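You operate a simulated robot arm through the tools that you are given. There is no shell and no other tool. Be economical: measure what you need, move in short steps, check, and stop when the job is done.

Carry out the task below with a simulated robot arm. There is one attempt and no reset: what you move stays moved.

TASK
Burn in the grey pilot lamp at its printed volts, then eject it.
Fine: push it home in the socket with the knob at OFF; let the green bar fill; knob back to OFF before the eject button; don't blow it.
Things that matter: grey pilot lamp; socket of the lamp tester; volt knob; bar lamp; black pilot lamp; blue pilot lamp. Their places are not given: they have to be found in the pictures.

It is judged by the outcome, as a careful person would: the job done as asked, and still so three seconds after it is handed in. It fails if anything else is knocked over, pushed out of place, dropped, spilled or broken.

THE ROBOT
A 6-joint arm with a two-finger parallel gripper, fixed in place. Base frame: the origin is at the foot of the arm, x ahead of it, y to its left, z up; the work surface is at about z = 0.8. Lengths are in m, angles in degrees, forces in N, time in s.
With the tool pointing down near the work surface it reaches from about 0.26 to 0.68 m from the base axis. Its first joint turns from -66.0 to 66.0 degrees. Payload 2.9 kg.
Tool frame: the origin (TCP) lies between the finger pads and is the grasp point; the fingertips stand 0.03 m ahead of it; z points along the fingers, y is the line along which they close. The gripper opens to 0.11 m. The fingers are 0.02 m wide and 0.01 m thick; the gripper's body (0.048 by 0.112 m) begins 0.055 m behind the TCP.
Orientation is told as [roll, pitch, yaw] about the base's x, y, z axes, in that order, counted from this pose: with the fingers straight down and closing along the base's y, the tool's x points along the base's -x, its y along +y and its z along -z.

THE INTERFACE
- The arm moves only by the tool servo_tool. Its argument "rows" is a list of rows, each a list of 3 entries, a list of its own where there are three numbers: the shift along the tool's x, y, z in m, then the turn, a rotation vector about the tool's x, y, z in degrees, then the gripper command, from -1 (fully open) to 1 (shut), values between in proportion. In form: [[[tx, ty, tz], [ax, ay, az], gripper], ...]. A call has 1 to 8 rows; each row shifts and turns the commanded pose from where the row before left it, along the tool's axes as they then stand. A row lasts 0.2 s, in which the tool goes at most 0.05 m and 8.6 degrees; a call with a longer step from one row to the next is refused whole, and so is a gripper value outside its range. A pose out of reach is approached as far as the arm can. The call stops where the force on the tool passes 40 N (or 10 N more than at its start, if that is more) or the arm is blocked; 0.2 s more then pass. The fingers move at their own pace (about 0.108 m/s each) and stop on an object; they squeeze with about 24 N. The grip force told is the motor's: it shows also when the fingers shut on nothing. Time passes only in rows, and 0.2 s behind the last, so rows that do not move let the fingers close. It gives the time, the measured TCP pose, the force on the tool (base axes), the opening and the grip force at its end, in the units of the frame above (readings bear some noise).
- Cameras (640 x 400 px; columns grow to the right, rows downward): "scene" is fixed at [0.0656, 0.4239, 1.3876]; the picture's right is [-0.89, -0.46, 0.00], its down [-0.23, 0.45, -0.86] and it looks along [0.40, -0.77, -0.51] (base axes); focal length 325 px, centre (320, 200). "wrist" rides on the gripper at [-0.036, 0, -0.057] in the tool frame; the picture's right is [0.00, -1.00, 0.00], its down [0.97, 0.00, -0.24] and it looks along [0.24, 0.00, 0.97] (tool axes); focal length 218 px, centre (320, 200).
- grab_frame(camera): a new picture of that camera. No time passes.
- point_at(camera, pixels): for up to 12 pixels [column, row] of the newest picture of that camera ("zoom" is the newest enlarged one), the place [x, y, z] in the base frame of the surface seen there, good to about 0.003 m, but the place of the scene camera against the robot may be out by one fixed shift of up to 0.012 m in any direction. No time passes.
- inspect(camera, box): a new picture of the part [left, top, right, bottom] of that camera's present view, enlarged. No time passes.
- sign_off(): hands the job in; it is judged then, once.

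Work in short steps. Measure before you move; look again where a grasp or a placing could have gone wrong, and mend it. You have 80 turns and 34 pictures in all, those below and enlarged ones among them. Open the gripper and draw the arm clear of the work before you hand the job in, unless the task says otherwise; then end with one line.

The tools are called after ">>>" as a command line: name --argument value ..., lists and objects as JSON in quotes. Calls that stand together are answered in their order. servo_tool: Moves the arm, as the interface text tells. Its arguments: {"type":"object","properties":{"rows":{"type":"array"}},"required":["rows"]} The other tools are called the same way: grab_frame (camera) takes a picture; point_at (camera, pixels) gives the place of the surface under pixels of a picture; inspect (camera, box) takes an enlarged picture of a part of a camera's view; sign_off () hands the job in.

At the start:

```text
time_s: 0.0
tool_pos: [0.4259, -0.1116, 1.1603]
ee_rot: [0.0, 0.0, 0.0]
ft_force: [1.0, 0.0, -0.2]
finger_gap: 0.11
grip_force: 0.1
```

scene: 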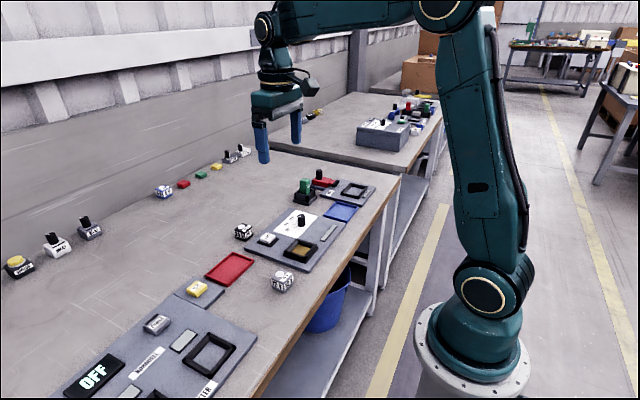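
wrist: 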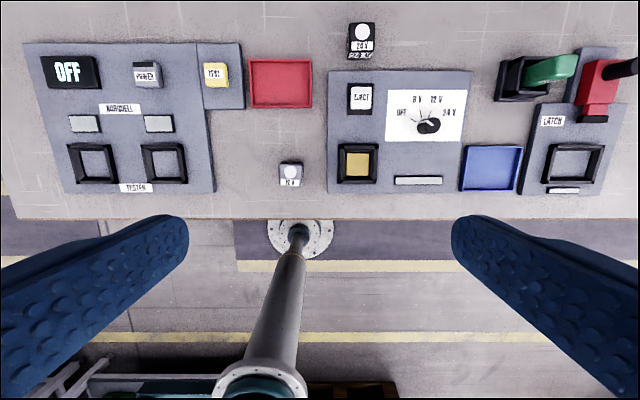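

I see the lamp tester near wrist (400,130) with a black-topped lamp at (361,40) and a grey-ish one at (290,173). I enlarge these to read the markings.

>>> inspect --camera "wrist" --box '[240, 10, 480, 200]'

>>> inspect --camera "scene" --box '[140, 130, 380, 300]'

```text
2.11 times, centred on (360, 105) of wrist
```

zoom: 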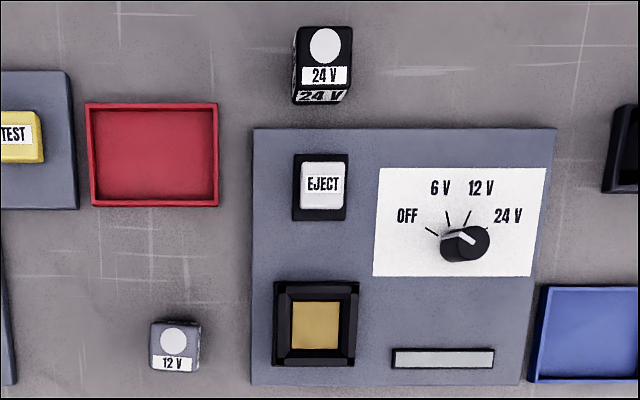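

```text
2.35 times, centred on (260, 215) of scene
```

zoom: 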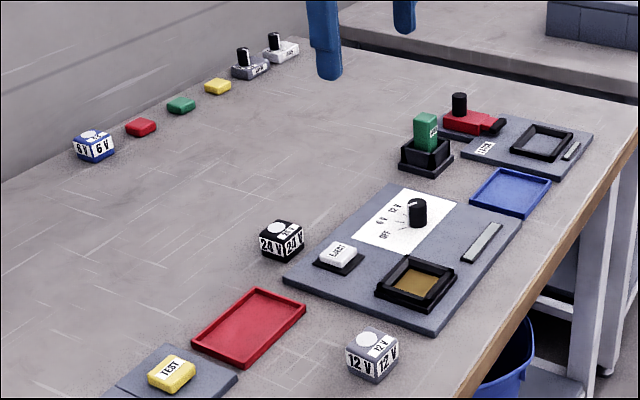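

The grey lamp reads 12 V, and the knob mark seems to point at OFF. I measure places with the wrist camera.

>>> point_at --camera "wrist" --pixels '[[290, 170], [282, 163], [300, 165], [290, 186], [357, 163], [339, 163], [377, 163], [357, 145], [357, 181], [433, 124], [360, 98], [420, 100]]'

>>> point_at --camera "wrist" --pixels '[[425, 127], [420, 122], [402, 115], [408, 109], [416, 105], [437, 105], [412, 119], [418, 181], [290, 150], [325, 190], [370, 97], [361, 33]]'

```text
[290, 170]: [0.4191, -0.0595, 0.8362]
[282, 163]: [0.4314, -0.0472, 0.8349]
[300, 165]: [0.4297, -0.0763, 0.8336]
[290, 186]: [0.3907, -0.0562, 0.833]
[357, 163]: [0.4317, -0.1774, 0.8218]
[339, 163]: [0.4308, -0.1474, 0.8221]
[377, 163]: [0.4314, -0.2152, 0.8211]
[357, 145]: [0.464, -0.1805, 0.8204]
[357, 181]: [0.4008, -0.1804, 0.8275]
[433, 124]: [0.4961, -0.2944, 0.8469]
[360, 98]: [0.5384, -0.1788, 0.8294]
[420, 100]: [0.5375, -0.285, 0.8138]
```

```text
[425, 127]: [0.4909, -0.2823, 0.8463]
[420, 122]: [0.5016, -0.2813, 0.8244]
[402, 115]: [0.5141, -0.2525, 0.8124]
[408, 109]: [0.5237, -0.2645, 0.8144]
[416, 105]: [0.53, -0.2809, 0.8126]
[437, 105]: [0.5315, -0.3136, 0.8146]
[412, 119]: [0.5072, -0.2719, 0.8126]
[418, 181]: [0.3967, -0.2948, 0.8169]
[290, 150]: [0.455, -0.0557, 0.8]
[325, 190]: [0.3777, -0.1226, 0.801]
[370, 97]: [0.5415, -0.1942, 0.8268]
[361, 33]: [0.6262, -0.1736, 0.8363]
```

I come lower for a closer look at lamp and socket.

>>> servo_tool --rows '[[[0, -0.01, 0.045], [0, 0, 0], -1], [[0, -0.01, 0.045], [0, 0, 0], -1], [[0, -0.01, 0.045], [0, 0, 0], -1], [[0, 0, 0.025], [0, 0, 0], -1], [[0, 0, 0], [0, 0, 0], -1]]'

>>> grab_frame --camera "wrist"

```text
time_s: 1.2
tool_pos: [0.4269, -0.1403, 1.0013]
ee_rot: [0.0, 0.0, 0.0]
ft_force: [-0.8, 0.5, -0.8]
finger_gap: 0.1101
grip_force: 0.0
```

```text
29 pictures are left
```

wrist: 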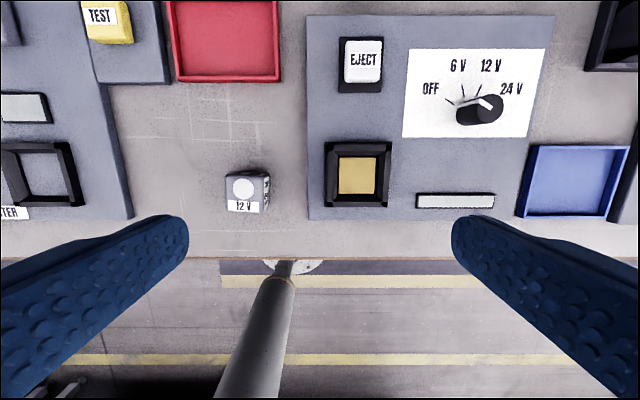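

>>> point_at --camera "wrist" --pixels '[[228, 176], [262, 178], [245, 173], [229, 210], [261, 212], [326, 143], [391, 144], [326, 205], [391, 206], [357, 174], [488, 108], [362, 60]]'

>>> inspect --camera "wrist" --box '[400, 40, 560, 140]'

>>> inspect --camera "wrist" --box '[210, 120, 410, 245]'

```text
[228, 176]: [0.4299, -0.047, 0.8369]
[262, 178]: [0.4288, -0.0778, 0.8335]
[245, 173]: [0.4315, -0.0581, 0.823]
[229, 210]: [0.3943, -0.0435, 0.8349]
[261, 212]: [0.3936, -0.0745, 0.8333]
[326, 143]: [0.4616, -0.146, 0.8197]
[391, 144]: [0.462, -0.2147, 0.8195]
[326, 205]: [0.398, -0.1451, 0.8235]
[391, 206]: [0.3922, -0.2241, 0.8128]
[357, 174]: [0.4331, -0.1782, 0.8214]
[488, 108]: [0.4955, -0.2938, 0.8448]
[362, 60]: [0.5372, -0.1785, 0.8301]
```

```text
4.00 times, centred on (480, 90) of wrist
```

zoom: 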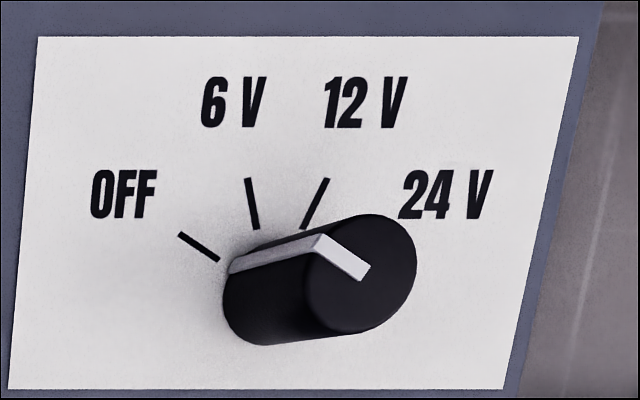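

```text
3.20 times, centred on (310, 182) of wrist
```

zoom: 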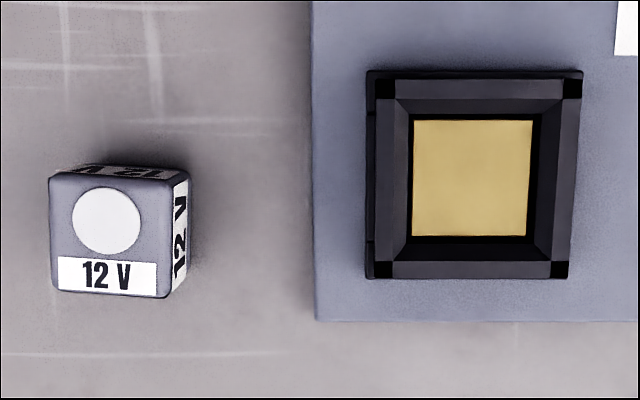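

Knob mark is confirmed on OFF. Grey lamp is at about (0.412,-0.061), top 0.835; I go above it with the gripper partly closed.

>>> servo_tool --rows '[[[0.005, 0.04, 0], [0, 0, 0], -0.27], [[0.01, 0.0395, 0], [0, 0, 0], -0.27], [[0, 0, 0.04], [0, 0, 0], -0.27], [[0, 0, 0.04], [0, 0, 0], -0.27], [[0, 0, 0.035], [0, 0, 0], -0.27], [[0, 0, 0], [0, 0, 0], -0.27]]'

>>> grab_frame --camera "wrist"

```text
time_s: 2.6
tool_pos: [0.4118, -0.0635, 0.8846]
ee_rot: [0.0, 0.0, 0.0]
ft_force: [-0.2, -0.5, 0.1]
finger_gap: 0.0697
grip_force: 0.0
```

```text
26 pictures are left
```

wrist: 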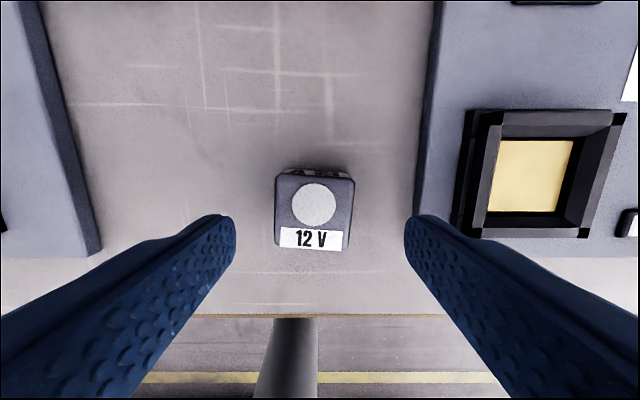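

>>> point_at --camera "wrist" --pixels '[[277, 178], [352, 182], [277, 243], [350, 247], [315, 205], [497, 143], [569, 143], [489, 211], [558, 211], [530, 175], [540, 126], [480, 170]]'

```text
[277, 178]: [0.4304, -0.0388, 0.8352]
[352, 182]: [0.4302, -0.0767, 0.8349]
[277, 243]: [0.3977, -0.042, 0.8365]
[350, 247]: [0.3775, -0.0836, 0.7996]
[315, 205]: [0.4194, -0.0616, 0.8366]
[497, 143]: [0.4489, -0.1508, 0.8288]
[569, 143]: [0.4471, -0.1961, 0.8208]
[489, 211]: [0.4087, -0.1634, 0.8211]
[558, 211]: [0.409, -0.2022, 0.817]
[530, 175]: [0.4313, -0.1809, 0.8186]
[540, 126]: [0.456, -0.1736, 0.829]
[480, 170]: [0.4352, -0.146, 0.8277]
```

Lamp centre ≈(0.413,-0.059), turned ~3°; I align, descend and grip the upper half.

>>> servo_tool --rows '[[[0, 0.003, 0.01], [0, 0, 3], -0.27], [[-0.001, 0, 0.015], [0, 0, 0], -0.27], [[0, 0, 0.013], [0, 0, 0], -0.27], [[0, 0, 0], [0, 0, 0], -0.27], [[0, 0, 0], [0, 0, 0], 1], [[0, 0, 0], [0, 0, 0], 1], [[0, 0, 0], [0, 0, 0], 1]]'

```text
time_s: 4.2
tool_pos: [0.4126, -0.0607, 0.8473]
ee_rot: [0.0, 0.0, -3.0]
ft_force: [0.4, 0.0, 0.4]
finger_gap: 0.0392
grip_force: 24.3
```

Gripped (gap 0.039). Lift and carry above the socket.

>>> servo_tool --rows '[[[0, 0, -0.03], [0, 0, 0], 1], [[0, 0, -0.03], [0, 0, -3], 1], [[-0.006, -0.04, 0], [0, 0, 0], 1], [[-0.006, -0.04, 0], [0, 0, 0], 1], [[-0.005, -0.039, 0], [0, 0, 0], 1], [[0, 0, 0], [0, 0, 0], 1], [[0, 0, 0], [0, 0, 0], 1]]'

>>> grab_frame --camera "wrist"

>>> inspect --camera "scene" --box '[230, 200, 390, 300]'

```text
time_s: 5.8
tool_pos: [0.4287, -0.1786, 0.9081]
ee_rot: [-0.1, 0.0, -0.1]
ft_force: [0.6, 0.0, 0.3]
finger_gap: 0.0001
grip_force: 24.0
```

```text
25 pictures are left
```

wrist: 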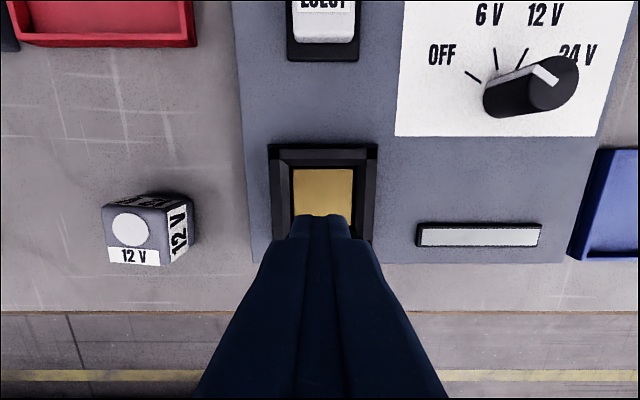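

```text
4.00 times, centred on (310, 250) of scene
```

zoom: 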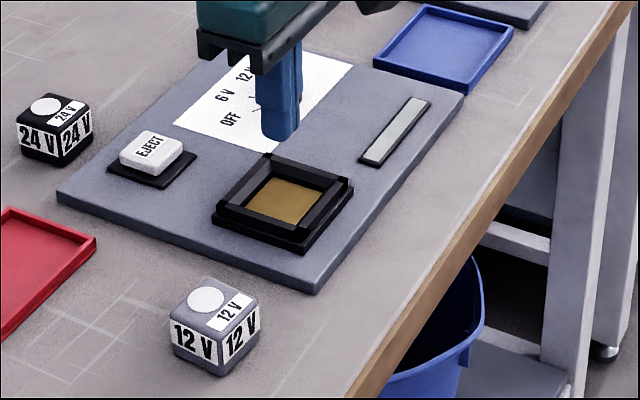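

The lamp slipped out: fingers are empty, and it stands still at (150,230). I measure it again for a deeper, slower grip.

>>> point_at --camera "wrist" --pixels '[[106, 206], [168, 210], [110, 262], [158, 264], [130, 230], [145, 200], [322, 190], [296, 172], [350, 172], [271, 150], [375, 150], [322, 160]]'

>>> inspect --camera "wrist" --box '[80, 160, 240, 280]'

```text
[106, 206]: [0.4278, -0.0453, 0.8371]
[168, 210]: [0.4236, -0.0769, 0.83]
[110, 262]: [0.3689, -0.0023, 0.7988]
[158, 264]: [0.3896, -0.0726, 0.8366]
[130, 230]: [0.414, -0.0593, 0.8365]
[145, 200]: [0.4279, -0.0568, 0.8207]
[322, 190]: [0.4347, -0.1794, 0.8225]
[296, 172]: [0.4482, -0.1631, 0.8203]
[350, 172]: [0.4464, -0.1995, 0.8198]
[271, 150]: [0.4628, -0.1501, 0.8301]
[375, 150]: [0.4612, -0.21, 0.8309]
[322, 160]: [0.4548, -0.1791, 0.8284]
```

```text
3.33 times, centred on (160, 220) of wrist
```

zoom: 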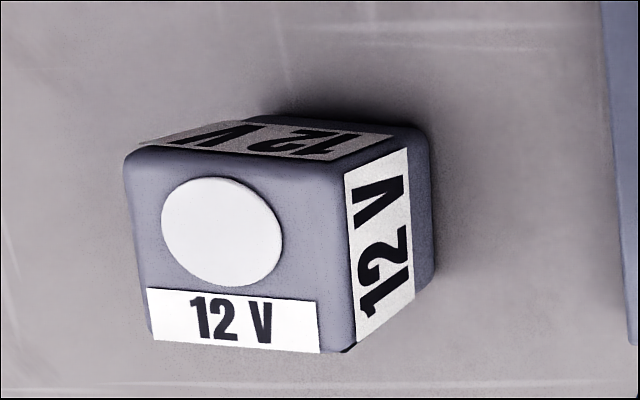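

>>> servo_tool --rows '[[[0.006, 0.04, 0], [0, 0, 0], -0.27], [[0.006, 0.04, 0], [0, 0, 0], -0.27], [[0.0055, 0.039, 0], [0, 0, 3], -0.27], [[0, 0, 0.035], [0, 0, 0], -0.27], [[0, 0, 0.02], [0, 0, 0], -0.27], [[0, 0, 0.013], [0, 0, 0], -0.27], [[0, 0, 0], [0, 0, 0], -0.27]]'

>>> servo_tool --rows '[[[0, 0, 0], [0, 0, 0], 1], [[0, 0, 0], [0, 0, 0], 1], [[0, 0, 0], [0, 0, 0], 1], [[0, 0, 0], [0, 0, 0], 1], [[0, 0, -0.005], [0, 0, 0], 1], [[0, 0, -0.005], [0, 0, 0], 1], [[0, 0, -0.005], [0, 0, 0], 1], [[0, 0, -0.005], [0, 0, 0], 1]]'

>>> grab_frame --camera "wrist"

```text
time_s: 7.4
tool_pos: [0.4117, -0.0622, 0.8381]
ee_rot: [0.1, -0.1, -3.0]
ft_force: [-0.8, 0.2, -0.4]
finger_gap: 0.0701
grip_force: 0.0
```

```text
time_s: 9.2
tool_pos: [0.4119, -0.0592, 0.8588]
ee_rot: [0.1, 0.0, -3.0]
ft_force: [0.1, -0.1, -1.1]
finger_gap: 0.0395
grip_force: 24.4
```

```text
22 pictures are left
```

wrist: 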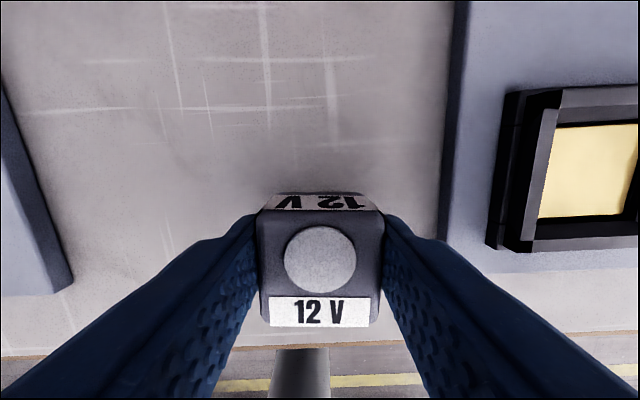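

The lamp is held now. Lift a bit more and carry slowly over the socket.

>>> servo_tool --rows '[[[0, 0, -0.01], [0, 0, 0], 1], [[0, 0, -0.015], [0, 0, 0], 1], [[0, 0, -0.005], [0, 0, -3], 1], [[-0.0035, -0.02, 0], [0, 0, 0], 1], [[-0.0035, -0.025, 0], [0, 0, 0], 1], [[-0.0035, -0.025, 0], [0, 0, 0], 1], [[-0.0035, -0.025, 0], [0, 0, 0], 1], [[-0.0035, -0.0255, 0], [0, 0, 0], 1]]'

>>> grab_frame --camera "wrist"

>>> inspect --camera "scene" --box '[230, 200, 390, 300]'

```text
time_s: 11.0
tool_pos: [0.4292, -0.1784, 0.8878]
ee_rot: [0.1, 0.0, 0.0]
ft_force: [0.2, 0.3, -0.2]
finger_gap: 0.0395
grip_force: 24.1
```

```text
21 pictures are left
```

wrist: 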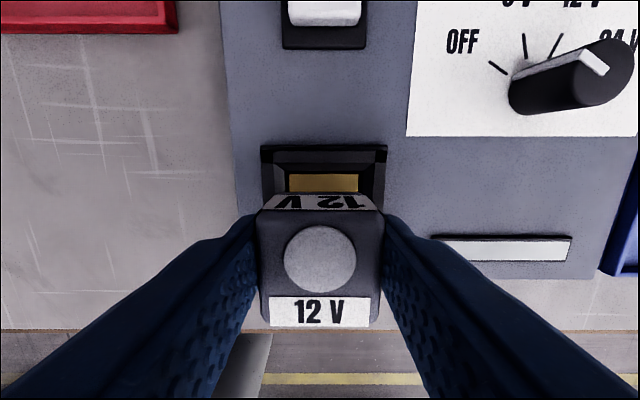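

```text
4.00 times, centred on (310, 250) of scene
```

zoom: 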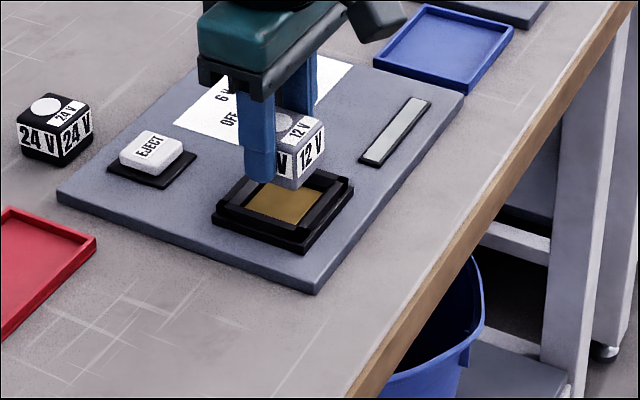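

Socket centre appears ~2 mm to the -y side (columns 289–358, mean 323.5). I correct and lower until contact.

>>> servo_tool --rows '[[[0, -0.002, 0.008], [0, 0, 0], 1], [[0, 0, 0.006], [0, 0, 0], 1], [[0, 0, 0.004], [0, 0, 0], 1], [[0, 0, 0.003], [0, 0, 0], 1], [[0, 0, 0.003], [0, 0, 0], 1]]'

>>> inspect --camera "scene" --box '[260, 210, 360, 280]'

>>> grab_frame --camera "wrist"

```text
time_s: 12.2
tool_pos: [0.4297, -0.1819, 0.8642]
ee_rot: [0.0, 0.0, 0.0]
ft_force: [0.1, -0.3, -0.2]
finger_gap: 0.0394
grip_force: 24.0
```

```text
5.71 times, centred on (310, 245) of scene
```

zoom: 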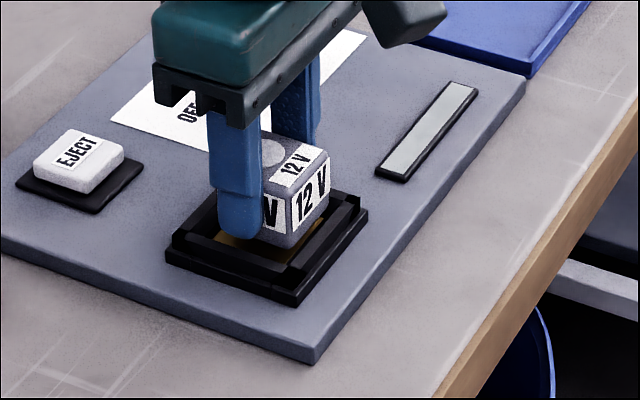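

```text
18 pictures are left
```

wrist: 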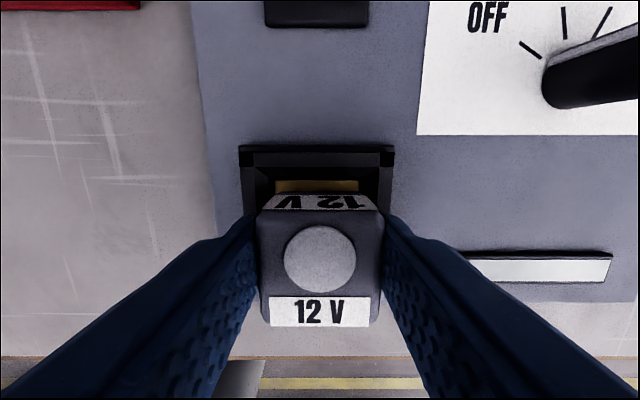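

Aligned within ~1 mm (rim mean column 317). Shift 1 mm back and lower in small steps.

>>> servo_tool --rows '[[[0, 0.001, 0.002], [0, 0, 0], 1], [[0, 0, 0.002], [0, 0, 0], 1], [[0, 0, 0.002], [0, 0, 0], 1], [[0, 0, 0.002], [0, 0, 0], 1]]'

>>> inspect --camera "scene" --box '[260, 210, 360, 280]'

```text
time_s: 13.2
tool_pos: [0.4312, -0.1814, 0.8587]
ee_rot: [-0.1, -0.3, 0.2]
ft_force: [8.4, -1.2, 6.9]
finger_gap: 0.0392
grip_force: 23.7
```

```text
5.71 times, centred on (310, 245) of scene
```

zoom: 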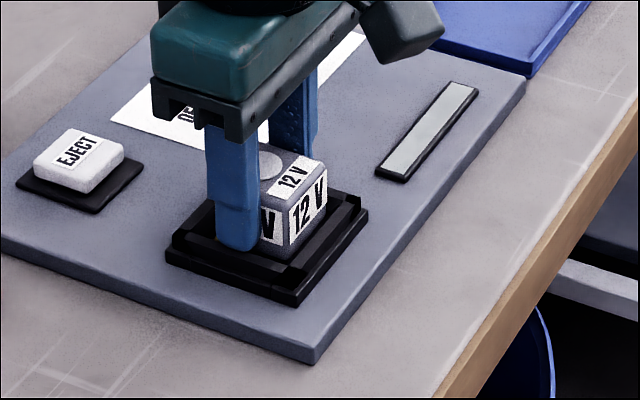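

The funnel pushes toward +x (8 N), so the socket centre is ~2 mm farther; I shift and lower more.

>>> servo_tool --rows '[[[-0.002, 0, -0.001], [0, 0, 0], 1], [[-0.0005, 0, 0.001], [0, 0, 0], 1], [[0, 0, 0], [0, 0, 0], 1]]'

>>> servo_tool --rows '[[[0, 0, 0.002], [0, 0, 0], 1], [[0, 0, 0.002], [0, 0, 0], 1], [[0, 0, 0], [0, 0, 0], 1]]'

```text
time_s: 14.0
tool_pos: [0.4297, -0.181, 0.8589]
ee_rot: [0.0, 0.0, 0.0]
ft_force: [-4.1, 1.6, 23.5]
finger_gap: 0.0396
grip_force: 24.3
```

```text
time_s: 14.4
tool_pos: [0.4311, -0.1817, 0.8575]
ee_rot: [0.0, 0.1, 0.1]
ft_force: [-3.5, 0.1, 6.7]
finger_gap: 0.0394
grip_force: 23.5
stopped in row 1: the force on the tool passed its limit (the readings are from after the stop); the commanded pose is now the measured one
```

>>> inspect --camera "scene" --box '[260, 210, 360, 280]'

>>> grab_frame --camera "wrist"

```text
5.71 times, centred on (310, 245) of scene
```

zoom: 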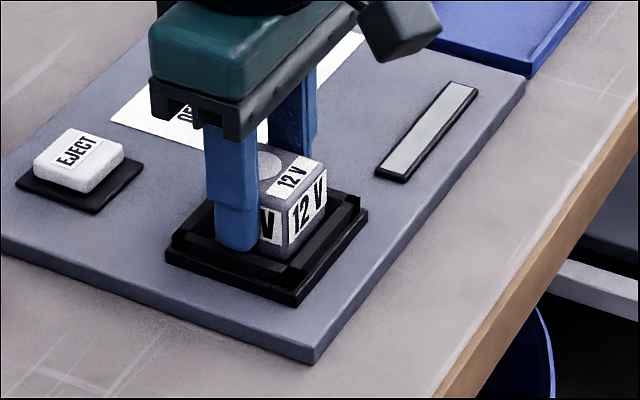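

```text
15 pictures are left
```

wrist: 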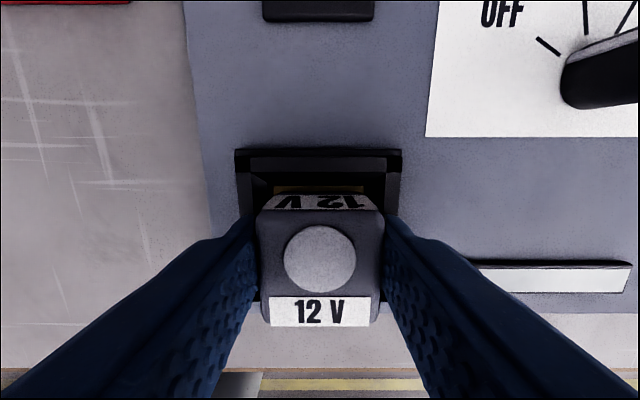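

Lamp sits in the funnel. I release slightly, rise, and look.

>>> servo_tool --rows '[[[0, 0, 0], [0, 0, 0], 0.18], [[0, 0, 0], [0, 0, 0], 0.18], [[0, 0, -0.01], [0, 0, 0], 0.1], [[0, 0, -0.02], [0, 0, 0], 0.0], [[0, 0, -0.04], [0, 0, 0], 0.0], [[0, 0, 0], [0, 0, 0], 0.0]]'

>>> grab_frame --camera "wrist"

```text
time_s: 15.8
tool_pos: [0.4317, -0.1809, 0.929]
ee_rot: [-0.1, 0.0, 0.0]
ft_force: [-0.1, -0.9, -0.5]
finger_gap: 0.055
grip_force: 0.0
```

```text
14 pictures are left
```

wrist: 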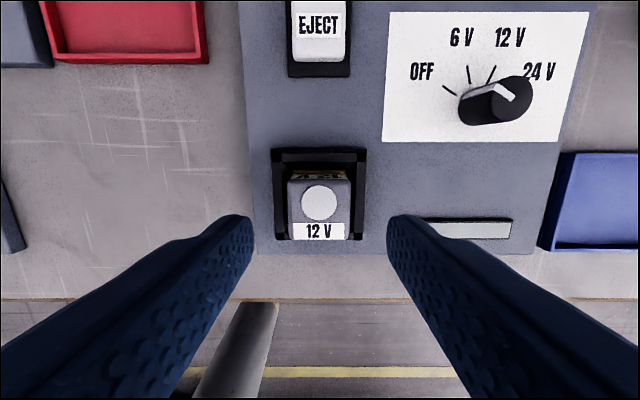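

Lamp is upright in the socket. Measure its top, and the dial's ticks and knob.

>>> point_at --camera "wrist" --pixels '[[319, 203], [292, 182], [349, 182], [319, 232], [444, 86], [455, 94], [468, 66], [471, 82], [495, 66], [487, 82], [513, 99], [505, 88]]'

>>> inspect --camera "wrist" --box '[380, 0, 600, 150]'

```text
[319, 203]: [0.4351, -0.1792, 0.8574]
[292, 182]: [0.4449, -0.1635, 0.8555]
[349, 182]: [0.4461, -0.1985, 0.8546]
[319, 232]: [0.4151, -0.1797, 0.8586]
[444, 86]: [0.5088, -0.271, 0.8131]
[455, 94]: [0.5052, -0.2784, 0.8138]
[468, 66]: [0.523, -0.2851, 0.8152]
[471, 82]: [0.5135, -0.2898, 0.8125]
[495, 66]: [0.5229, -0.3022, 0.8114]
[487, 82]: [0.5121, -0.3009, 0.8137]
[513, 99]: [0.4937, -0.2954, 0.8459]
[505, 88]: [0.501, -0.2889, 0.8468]
```

```text
2.67 times, centred on (490, 75) of wrist
```

zoom: 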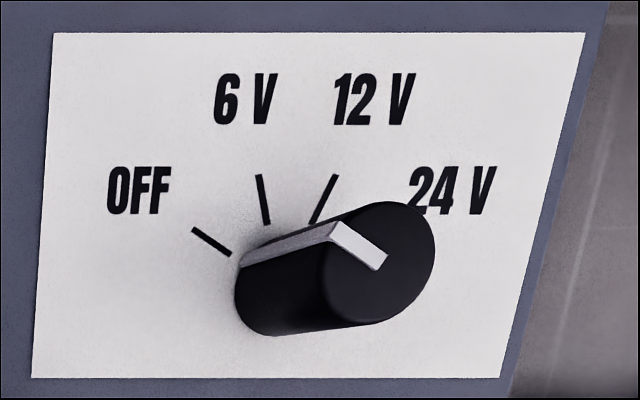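

Lamp top is at 0.857. Close the fingers and press down on its centre.

>>> servo_tool --rows '[[[0.001, 0, 0], [0, 0, 0], 1], [[0, 0, 0], [0, 0, 0], 1], [[0, 0, 0.02], [0, 0, 0], 1], [[0, 0, 0.015], [0, 0, 0], 1], [[0, 0, 0.005], [0, 0, 0], 1], [[0, 0, 0.002], [0, 0, 0], 1], [[0, 0, 0.002], [0, 0, 0], 1]]'

```text
time_s: 17.4
tool_pos: [0.4301, -0.1809, 0.8826]
ee_rot: [0.0, -0.1, -0.1]
ft_force: [-0.5, 0.3, 0.2]
finger_gap: 0.0
grip_force: 23.6
```

>>> servo_tool --rows '[[[0, 0, 0.002], [0, 0, 0], 1], [[0, 0, 0.002], [0, 0, 0], 1], [[0, 0, 0.002], [0, 0, 0], 1], [[0, 0, 0.002], [0, 0, 0], 1], [[0, 0, 0.002], [0, 0, 0], 1]]'

>>> inspect --camera "scene" --box '[260, 210, 360, 280]'

```text
time_s: 18.5
tool_pos: [0.4324, -0.1813, 0.8804]
ee_rot: [-0.1, -0.2, -0.1]
ft_force: [-3.6, 0.7, 16.1]
finger_gap: 0.0001
grip_force: 24.0
stopped in row 5: the force on the tool passed its limit (the readings are from after the stop); the commanded pose is now the measured one
```

```text
5.71 times, centred on (310, 245) of scene
```

zoom: 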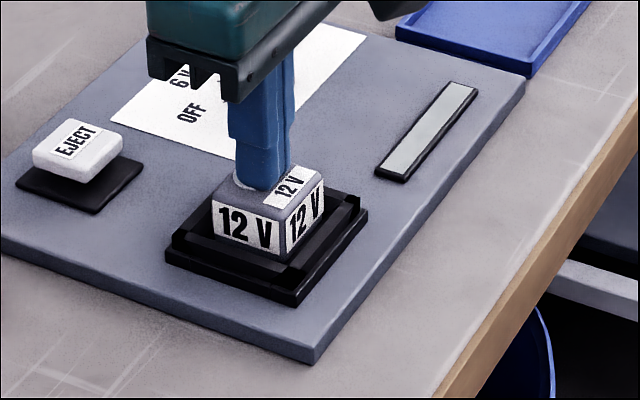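

The eject button has popped up, suggesting the lamp is latched. Rise and measure its top.

>>> servo_tool --rows '[[[0, 0, -0.01], [0, 0, 0], 1], [[0, 0, -0.03], [0, 0, 0], 1], [[0, 0, -0.04], [0, 0, 0], 0.2], [[-0.02, -0.03, 0], [0, 0, 0], 0], [[-0.01, -0.03, 0], [0, 0, 0], 0], [[0, 0, 0], [0, 0, 0], 0]]'

>>> grab_frame --camera "wrist"

>>> point_at --camera "wrist" --pixels '[[240, 235], [240, 225], [250, 230]]'

```text
time_s: 19.9
tool_pos: [0.4616, -0.2408, 0.9585]
ee_rot: [0.1, -0.1, 0.1]
ft_force: [-0.1, -0.1, -0.8]
finger_gap: 0.0549
grip_force: 0.1
```

```text
11 pictures are left
```

wrist: 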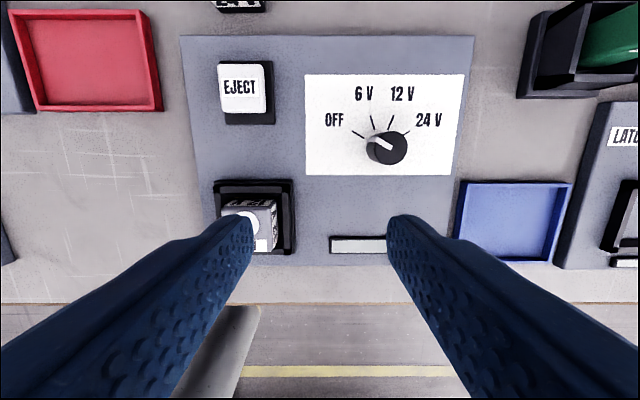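

```text
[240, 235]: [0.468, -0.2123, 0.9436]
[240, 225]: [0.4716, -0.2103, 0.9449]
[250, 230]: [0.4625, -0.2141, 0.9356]
```

>>> point_at --camera "wrist" --pixels '[[262, 246], [228, 210], [243, 85], [395, 147], [380, 145], [403, 140], [353, 131], [362, 138], [371, 116], [374, 128], [393, 116], [389, 127]]'

>>> inspect --camera "wrist" --box '[300, 70, 470, 180]'

```text
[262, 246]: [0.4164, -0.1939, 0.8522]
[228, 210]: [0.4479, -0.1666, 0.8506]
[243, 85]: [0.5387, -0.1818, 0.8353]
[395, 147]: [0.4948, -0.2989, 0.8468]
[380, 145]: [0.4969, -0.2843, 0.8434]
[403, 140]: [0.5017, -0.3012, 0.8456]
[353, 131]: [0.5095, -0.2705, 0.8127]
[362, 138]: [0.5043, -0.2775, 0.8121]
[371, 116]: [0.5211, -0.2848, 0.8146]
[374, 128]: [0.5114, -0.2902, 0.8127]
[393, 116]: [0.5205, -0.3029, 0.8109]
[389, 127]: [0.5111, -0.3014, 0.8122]
```

```text
3.64 times, centred on (385, 125) of wrist
```

zoom: 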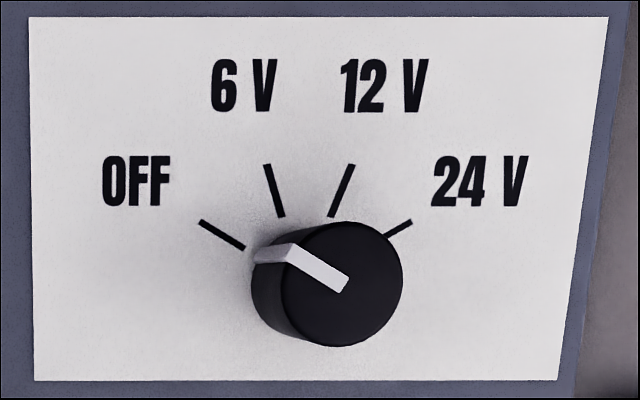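

Lamp latched (top 0.851, eject raised to 0.835). Ticks are 40° apart, so 12 V is 80° clockwise; knob centre ≈(0.496,-0.294). I go above it and pre-turn -40°.

>>> servo_tool --rows '[[[-0.017, -0.027, 0], [0, 0, 0], 0], [[-0.017, -0.026, 0], [0, 0, 0], 0], [[0, 0, 0], [0, 0, -8], 0], [[0, 0, 0], [0, 0, -8], 0], [[0, 0, 0], [0, 0, -8], 0], [[0, 0, 0], [0, 0, -8], 0], [[0, 0, 0.02], [0, 0, -8], 0], [[0, 0, 0.02], [0, 0, 0], 0]]'

>>> grab_frame --camera "wrist"

```text
time_s: 21.7
tool_pos: [0.4955, -0.2933, 0.916]
ee_rot: [0.1, 0.0, 40.1]
ft_force: [0.8, -0.4, 0.8]
finger_gap: 0.0547
grip_force: 0.0
```

```text
9 pictures are left
```

wrist: 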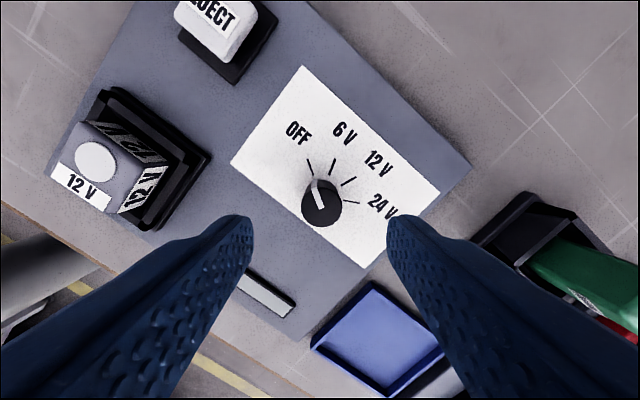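

Knob is centred in column; it's ~2 mm along tool -x. Descend around it and close.

>>> servo_tool --rows '[[[-0.002, 0, 0.03], [0, 0, 0], 0], [[0, 0, 0.02], [0, 0, 0], 0], [[0, 0, 0.018], [0, 0, 0], 0], [[0, 0, 0], [0, 0, 0], 0], [[0, 0, 0], [0, 0, 0], 1], [[0, 0, 0], [0, 0, 0], 1], [[0, 0, 0], [0, 0, 0], 1]]'

```text
time_s: 23.3
tool_pos: [0.4976, -0.2933, 0.849]
ee_rot: [-0.3, 0.0, 39.9]
ft_force: [11.4, -11.8, -8.7]
finger_gap: 0.0251
grip_force: 44.9
```

Fingers hold the knob with ~16 N sideways; I shift 1 mm to relieve it, then check.

>>> servo_tool --rows '[[[0, -0.001, 0], [0, 0, 0], 1], [[0, 0, 0], [0, 0, 0], 1]]'

```text
time_s: 23.9
tool_pos: [0.497, -0.2928, 0.8478]
ee_rot: [-0.2, 0.1, 39.8]
ft_force: [7.6, -9.7, -7.2]
finger_gap: 0.0254
grip_force: 45.2
```

Force is easing; start turning toward 12 V (half the way first).

>>> servo_tool --rows '[[[0, -0.001, 0], [0, 0, 8], 1], [[0, 0, 0], [0, 0, 8], 1], [[0, 0, 0], [0, 0, 8], 1], [[0, 0, 0], [0, 0, 8], 1], [[0, 0, 0], [0, 0, 8], 1], [[0, 0, 0], [0, 0, 0], 1]]'

>>> grab_frame --camera "wrist"

```text
time_s: 25.3
tool_pos: [0.497, -0.2952, 0.8495]
ee_rot: [-0.1, -0.1, -0.3]
ft_force: [7.1, -18.7, -12.1]
finger_gap: 0.0251
grip_force: 45.3
```

```text
8 pictures are left
```

wrist: 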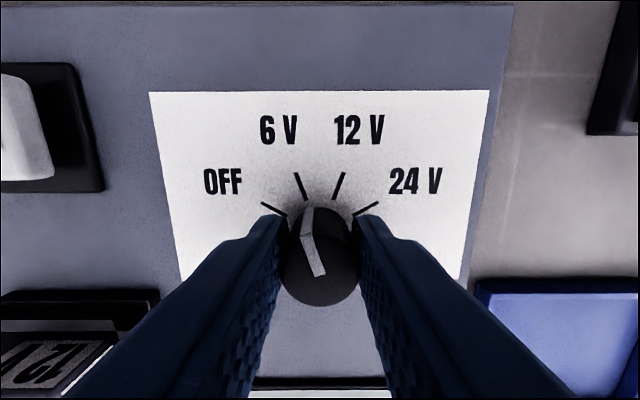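

At 6 V exactly, fingers track. Turn the remaining 40°.

>>> servo_tool --rows '[[[0, -0.001, 0], [0, 0, 8], 1], [[0, 0, 0], [0, 0, 8], 1], [[0, 0, 0], [0, 0, 8], 1], [[0, 0, 0], [0, 0, 8], 1], [[0, 0, 0], [0, 0, 8], 1], [[0, 0, 0], [0, 0, 0], 1]]'

>>> grab_frame --camera "wrist"

>>> inspect --camera "scene" --box '[240, 190, 360, 280]'

```text
time_s: 26.7
tool_pos: [0.4981, -0.2968, 0.8488]
ee_rot: [-0.1, 0.0, -40.3]
ft_force: [-5.4, -19.4, -12.3]
finger_gap: 0.0251
grip_force: 44.8
```

```text
7 pictures are left
```

wrist: 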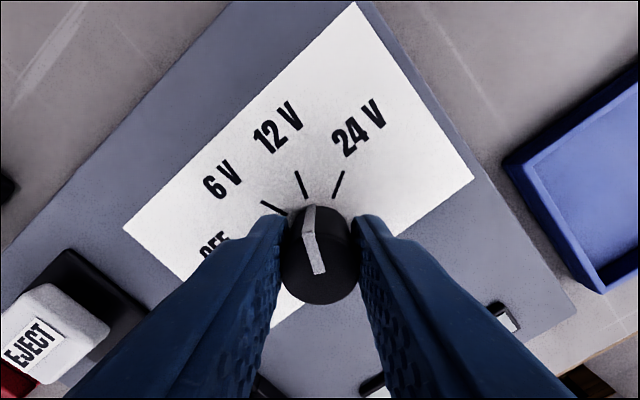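

```text
4.44 times, centred on (300, 235) of scene
```

zoom: 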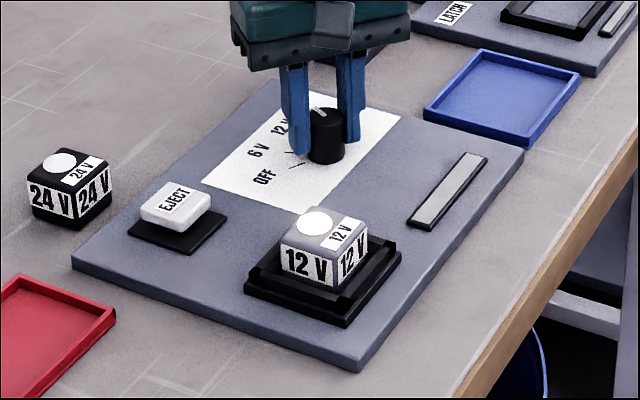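

Knob on 12 V, lamp lit, bar not filled yet. Wait holding still, then look.

>>> servo_tool --rows '[[[0, 0, 0], [0, 0, 0], 1], [[0, 0, 0], [0, 0, 0], 1], [[0, 0, 0], [0, 0, 0], 1], [[0, 0, 0], [0, 0, 0], 1], [[0, 0, 0], [0, 0, 0], 1], [[0, 0, 0], [0, 0, 0], 1], [[0, 0, 0], [0, 0, 0], 1], [[0, 0, 0], [0, 0, 0], 1]]'

>>> inspect --camera "scene" --box '[240, 190, 360, 280]'

```text
time_s: 28.5
tool_pos: [0.4969, -0.2967, 0.8492]
ee_rot: [-0.1, 0.0, -40.2]
ft_force: [-7.9, -17.9, -12.5]
finger_gap: 0.0251
grip_force: 45.1
```

```text
4.44 times, centred on (300, 235) of scene
```

zoom: 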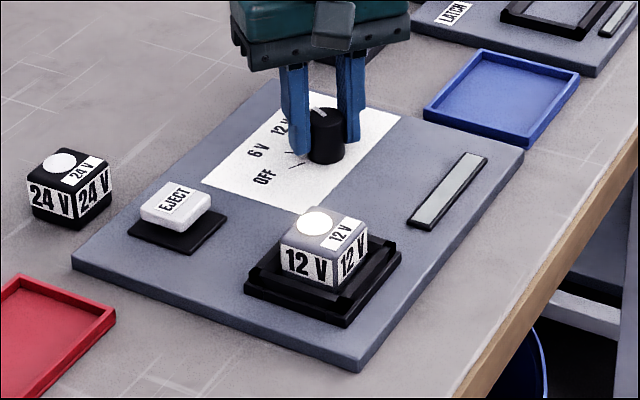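

Bar is still grey; lamp glows. Wait longer.

>>> servo_tool --rows '[[[0, 0, 0], [0, 0, 0], 1], [[0, 0, 0], [0, 0, 0], 1], [[0, 0, 0], [0, 0, 0], 1], [[0, 0, 0], [0, 0, 0], 1], [[0, 0, 0], [0, 0, 0], 1], [[0, 0, 0], [0, 0, 0], 1], [[0, 0, 0], [0, 0, 0], 1], [[0, 0, 0], [0, 0, 0], 1]]'

>>> servo_tool --rows '[[[0, 0, 0], [0, 0, 0], 1], [[0, 0, 0], [0, 0, 0], 1], [[0, 0, 0], [0, 0, 0], 1], [[0, 0, 0], [0, 0, 0], 1], [[0, 0, 0], [0, 0, 0], 1], [[0, 0, 0], [0, 0, 0], 1], [[0, 0, 0], [0, 0, 0], 1], [[0, 0, 0], [0, 0, 0], 1]]'

>>> inspect --camera "scene" --box '[240, 190, 360, 280]'

```text
time_s: 30.3
tool_pos: [0.496, -0.2976, 0.8486]
ee_rot: [0.0, 0.1, -40.3]
ft_force: [-11.3, -15.8, -13.2]
finger_gap: 0.0249
grip_force: 45.1
```

```text
time_s: 32.1
tool_pos: [0.4959, -0.297, 0.8497]
ee_rot: [-0.2, 0.0, -40.2]
ft_force: [-14.4, -14.6, -16.0]
finger_gap: 0.0248
grip_force: 44.8
```

```text
4.44 times, centred on (300, 235) of scene
```

zoom: 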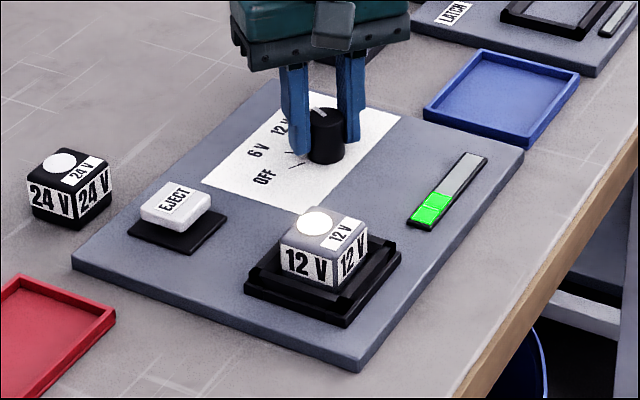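

Bar is about half filled. Keep waiting ~7 s.

>>> servo_tool --rows '[[[0, 0, 0], [0, 0, 0], 1], [[0, 0, 0], [0, 0, 0], 1], [[0, 0, 0], [0, 0, 0], 1], [[0, 0, 0], [0, 0, 0], 1], [[0, 0, 0], [0, 0, 0], 1], [[0, 0, 0], [0, 0, 0], 1], [[0, 0, 0], [0, 0, 0], 1], [[0, 0, 0], [0, 0, 0], 1]]'

>>> servo_tool --rows '[[[0, 0, 0], [0, 0, 0], 1], [[0, 0, 0], [0, 0, 0], 1], [[0, 0, 0], [0, 0, 0], 1], [[0, 0, 0], [0, 0, 0], 1], [[0, 0, 0], [0, 0, 0], 1], [[0, 0, 0], [0, 0, 0], 1], [[0, 0, 0], [0, 0, 0], 1], [[0, 0, 0], [0, 0, 0], 1]]'

>>> servo_tool --rows '[[[0, 0, 0], [0, 0, 0], 1], [[0, 0, 0], [0, 0, 0], 1], [[0, 0, 0], [0, 0, 0], 1], [[0, 0, 0], [0, 0, 0], 1], [[0, 0, 0], [0, 0, 0], 1], [[0, 0, 0], [0, 0, 0], 1], [[0, 0, 0], [0, 0, 0], 1], [[0, 0, 0], [0, 0, 0], 1]]'

>>> servo_tool --rows '[[[0, 0, 0], [0, 0, 0], 1], [[0, 0, 0], [0, 0, 0], 1], [[0, 0, 0], [0, 0, 0], 1], [[0, 0, 0], [0, 0, 0], 1], [[0, 0, 0], [0, 0, 0], 1], [[0, 0, 0], [0, 0, 0], 1], [[0, 0, 0], [0, 0, 0], 1], [[0, 0, 0], [0, 0, 0], 1]]'

>>> inspect --camera "scene" --box '[240, 190, 360, 280]'

```text
time_s: 33.9
tool_pos: [0.4972, -0.2963, 0.8494]
ee_rot: [-0.1, 0.1, -40.2]
ft_force: [-15.2, -13.4, -17.3]
finger_gap: 0.025
grip_force: 44.7
```

```text
time_s: 35.7
tool_pos: [0.4969, -0.2963, 0.8484]
ee_rot: [0.0, 0.0, -40.1]
ft_force: [-14.7, -14.0, -17.6]
finger_gap: 0.0249
grip_force: 44.8
```

```text
time_s: 37.5
tool_pos: [0.4971, -0.2962, 0.8482]
ee_rot: [0.1, 0.0, -40.2]
ft_force: [-17.1, -13.1, -16.6]
finger_gap: 0.0251
grip_force: 44.7
```

```text
time_s: 39.3
tool_pos: [0.4964, -0.297, 0.8492]
ee_rot: [-0.2, -0.1, -40.2]
ft_force: [-16.8, -13.1, -16.5]
finger_gap: 0.025
grip_force: 45.0
```

```text
4.44 times, centred on (300, 235) of scene
```

zoom: 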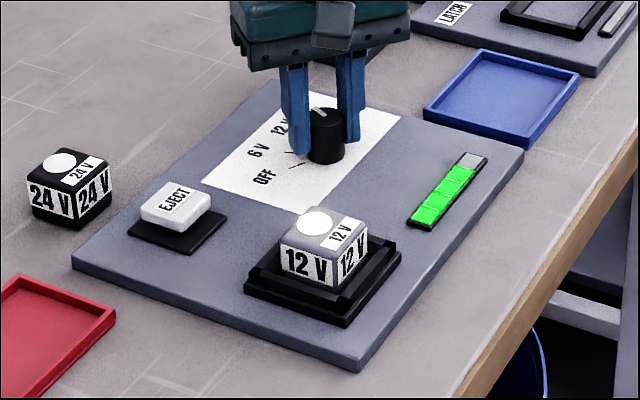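

Four of five segments lit. Wait ~5 s more.

>>> servo_tool --rows '[[[0, 0, 0], [0, 0, 0], 1], [[0, 0, 0], [0, 0, 0], 1], [[0, 0, 0], [0, 0, 0], 1], [[0, 0, 0], [0, 0, 0], 1], [[0, 0, 0], [0, 0, 0], 1], [[0, 0, 0], [0, 0, 0], 1], [[0, 0, 0], [0, 0, 0], 1], [[0, 0, 0], [0, 0, 0], 1]]'

>>> servo_tool --rows '[[[0, 0, 0], [0, 0, 0], 1], [[0, 0, 0], [0, 0, 0], 1], [[0, 0, 0], [0, 0, 0], 1], [[0, 0, 0], [0, 0, 0], 1], [[0, 0, 0], [0, 0, 0], 1], [[0, 0, 0], [0, 0, 0], 1], [[0, 0, 0], [0, 0, 0], 1], [[0, 0, 0], [0, 0, 0], 1]]'

>>> inspect --camera "scene" --box '[240, 190, 360, 280]'

```text
time_s: 41.1
tool_pos: [0.4965, -0.2968, 0.8477]
ee_rot: [-0.1, 0.0, -40.2]
ft_force: [-15.9, -12.6, -17.6]
finger_gap: 0.0249
grip_force: 45.2
```

```text
time_s: 42.9
tool_pos: [0.4969, -0.2968, 0.8489]
ee_rot: [-0.1, 0.0, -40.3]
ft_force: [-17.1, -12.5, -16.8]
finger_gap: 0.0249
grip_force: 45.4
```

```text
4.44 times, centred on (300, 235) of scene
```

zoom: 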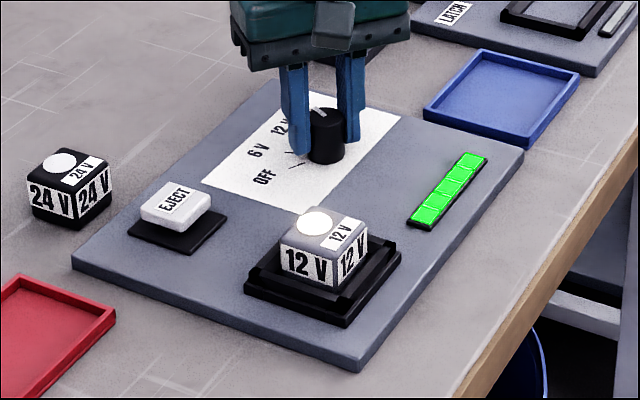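

The bar is full. Turn the knob back 80° to OFF.

>>> servo_tool --rows '[[[0, 0, 0], [0, 0, -8], 1], [[0, 0, 0], [0, 0, -8], 1], [[0, 0, 0], [0, 0, -8], 1], [[0, 0, 0], [0, 0, -8], 1], [[0, 0, 0], [0, 0, -8], 1], [[0, 0, 0], [0, 0, 0], 1]]'

>>> servo_tool --rows '[[[0, 0, 0], [0, 0, -8], 1], [[0, 0, 0], [0, 0, -8], 1], [[0, 0, 0], [0, 0, -8], 1], [[0, 0, 0], [0, 0, -8], 1], [[0, 0, 0], [0, 0, -8], 1], [[0, 0, 0], [0, 0, -2], 1], [[0, 0, 0], [0, 0, 0], 1]]'

```text
time_s: 44.3
tool_pos: [0.4978, -0.2954, 0.8489]
ee_rot: [0.0, 0.0, 0.0]
ft_force: [-15.6, -4.9, -16.7]
finger_gap: 0.0251
grip_force: 45.1
```

```text
time_s: 45.9
tool_pos: [0.4958, -0.2928, 0.85]
ee_rot: [0.2, 0.0, 42.1]
ft_force: [-17.0, 15.2, -3.6]
finger_gap: 0.025
grip_force: 45.1
```

Release the knob, rise, and check it.

>>> servo_tool --rows '[[[0, 0, 0], [0, 0, 0], 0], [[0, 0, 0], [0, 0, 0], 0], [[0, 0, -0.03], [0, 0, 0], 0], [[0, 0, -0.04], [0, 0, 0], 0], [[0, 0, 0], [0, 0, 0], 0]]'

>>> grab_frame --camera "wrist"

```text
time_s: 47.1
tool_pos: [0.497, -0.293, 0.9207]
ee_rot: [0.0, 0.0, 41.9]
ft_force: [0.0, -0.1, 1.1]
finger_gap: 0.0551
grip_force: 0.1
```

```text
1 pictures are left
```

wrist: 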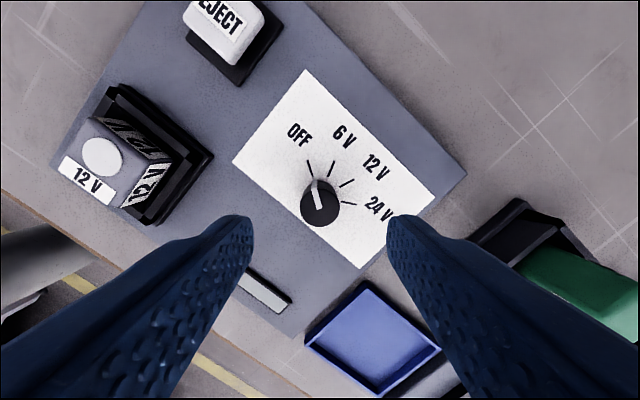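

Knob is at OFF, lamp dark. Confirm the eject button's place, then turn the gripper straight again and shut the fingers.

>>> point_at --camera "wrist" --pixels '[[227, 28], [215, 5], [250, 18], [220, 50], [102, 157]]'

>>> servo_tool --rows '[[[0, 0, 0], [0, 0, 8], 1], [[0, 0, 0], [0, 0, 8], 1], [[0, 0, 0], [0, 0, 8], 1], [[0, 0, 0], [0, 0, 8], 1], [[0, 0, 0], [0, 0, 8], 1], [[0, 0, 0], [0, 0, 2], 1], [[0, 0, 0], [0, 0, 0], 1]]'

```text
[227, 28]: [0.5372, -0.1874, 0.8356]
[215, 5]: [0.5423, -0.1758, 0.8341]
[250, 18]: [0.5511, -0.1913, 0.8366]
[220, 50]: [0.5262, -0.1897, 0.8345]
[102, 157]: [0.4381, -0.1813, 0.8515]
```

```text
time_s: 48.7
tool_pos: [0.4982, -0.2959, 0.9193]
ee_rot: [0.0, -0.2, -0.1]
ft_force: [-0.3, -0.3, -0.9]
finger_gap: 0.0002
grip_force: 23.4
```

>>> servo_tool --rows '[[[-0.014, 0.038, 0], [0, 0, 0], 1], [[-0.014, 0.038, 0], [0, 0, 0], 1], [[-0.014, 0.0385, 0], [0, 0, 0], 1], [[0, 0, 0.03], [0, 0, 0], 1], [[0, 0, 0.015], [0, 0, 0], 1], [[0, 0, 0.005], [0, 0, 0], 1]]'

>>> servo_tool --rows '[[[0, 0, 0.002], [0, 0, 0], 1], [[0, 0, 0.002], [0, 0, 0], 1], [[0, 0, 0.002], [0, 0, 0], 1], [[0, 0, 0.002], [0, 0, 0], 1], [[0, 0, 0.002], [0, 0, 0], 1], [[0, 0, 0.002], [0, 0, 0], 1], [[0, 0, 0.002], [0, 0, 0], 1]]'

```text
time_s: 50.1
tool_pos: [0.5399, -0.1807, 0.8693]
ee_rot: [-0.1, -0.1, -0.2]
ft_force: [0.6, -0.3, -0.4]
finger_gap: 0.0
grip_force: 24.3
```

```text
time_s: 51.7
tool_pos: [0.5409, -0.1818, 0.8558]
ee_rot: [-0.1, -0.3, -0.2]
ft_force: [-3.0, -0.5, 14.1]
finger_gap: 0.0
grip_force: 23.7
```

Button is pressed down ~10 mm. Press a touch further to be sure, then rise away.

>>> servo_tool --rows '[[[0, 0, 0.001], [0, 0, 0], 1], [[0, 0, 0.001], [0, 0, 0], 1], [[0, 0, 0], [0, 0, 0], 1]]'

>>> servo_tool --rows '[[[0, 0, -0.02], [0, 0, 0], 1], [[0, 0, -0.04], [0, 0, 0], 1], [[0, 0, -0.045], [0, 0, 0], 0], [[0, -0.03, -0.045], [0, 0, 0], -1], [[0, 0, -0.04], [0, 0, 0], -1], [[0, 0, 0], [0, 0, 0], -1]]'

>>> grab_frame --camera "wrist"

```text
time_s: 52.5
tool_pos: [0.5413, -0.181, 0.8563]
ee_rot: [-0.1, -0.3, -0.1]
ft_force: [-7.0, -0.3, 33.2]
finger_gap: 0.0001
grip_force: 24.3
```

```text
refused: row 4 steps farther than a row can; nothing moved
```

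```text
0 pictures are left
```

wrist: 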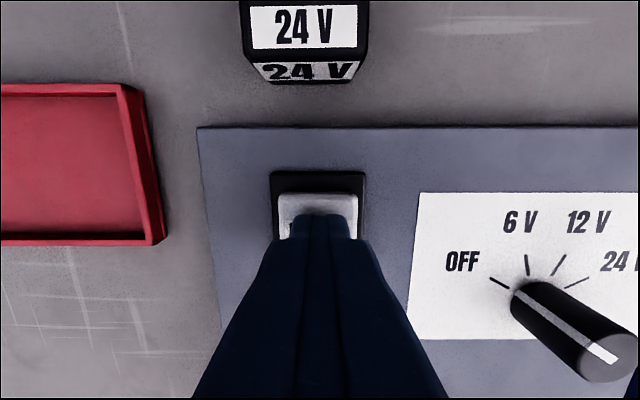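

The button is bottomed (33 N) and the knob is still at OFF. Rise away and open.

>>> servo_tool --rows '[[[0, 0, -0.02], [0, 0, 0], 1], [[0, 0, -0.04], [0, 0, 0], 1], [[0, 0, -0.045], [0, 0, 0], 1], [[0, 0, -0.045], [0, 0, 0], 0], [[0, 0, -0.045], [0, 0, 0], -1], [[0, 0, -0.04], [0, 0, 0], -1], [[0, 0, 0], [0, 0, 0], -1]]'

>>> point_at --camera "zoom" --pixels '[[312, 222], [345, 230], [175, 203], [160, 210], [447, 190], [60, 160]]'

>>> point_at --camera "scene" --pixels '[[310, 240], [317, 242], [279, 236], [276, 237]]'

```text
time_s: 54.1
tool_pos: [0.5369, -0.1806, 1.0872]
ee_rot: [-0.1, 0.0, -0.2]
ft_force: [0.1, 0.1, 1.0]
finger_gap: 0.1101
grip_force: 0.0
```

```text
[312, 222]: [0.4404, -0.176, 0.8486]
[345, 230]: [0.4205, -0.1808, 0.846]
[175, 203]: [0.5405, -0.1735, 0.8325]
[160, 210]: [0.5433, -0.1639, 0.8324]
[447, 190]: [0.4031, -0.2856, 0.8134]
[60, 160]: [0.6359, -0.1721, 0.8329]
```

```text
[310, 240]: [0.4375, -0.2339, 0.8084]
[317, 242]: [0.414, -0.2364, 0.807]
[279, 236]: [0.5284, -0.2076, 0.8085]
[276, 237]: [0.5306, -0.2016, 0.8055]
```

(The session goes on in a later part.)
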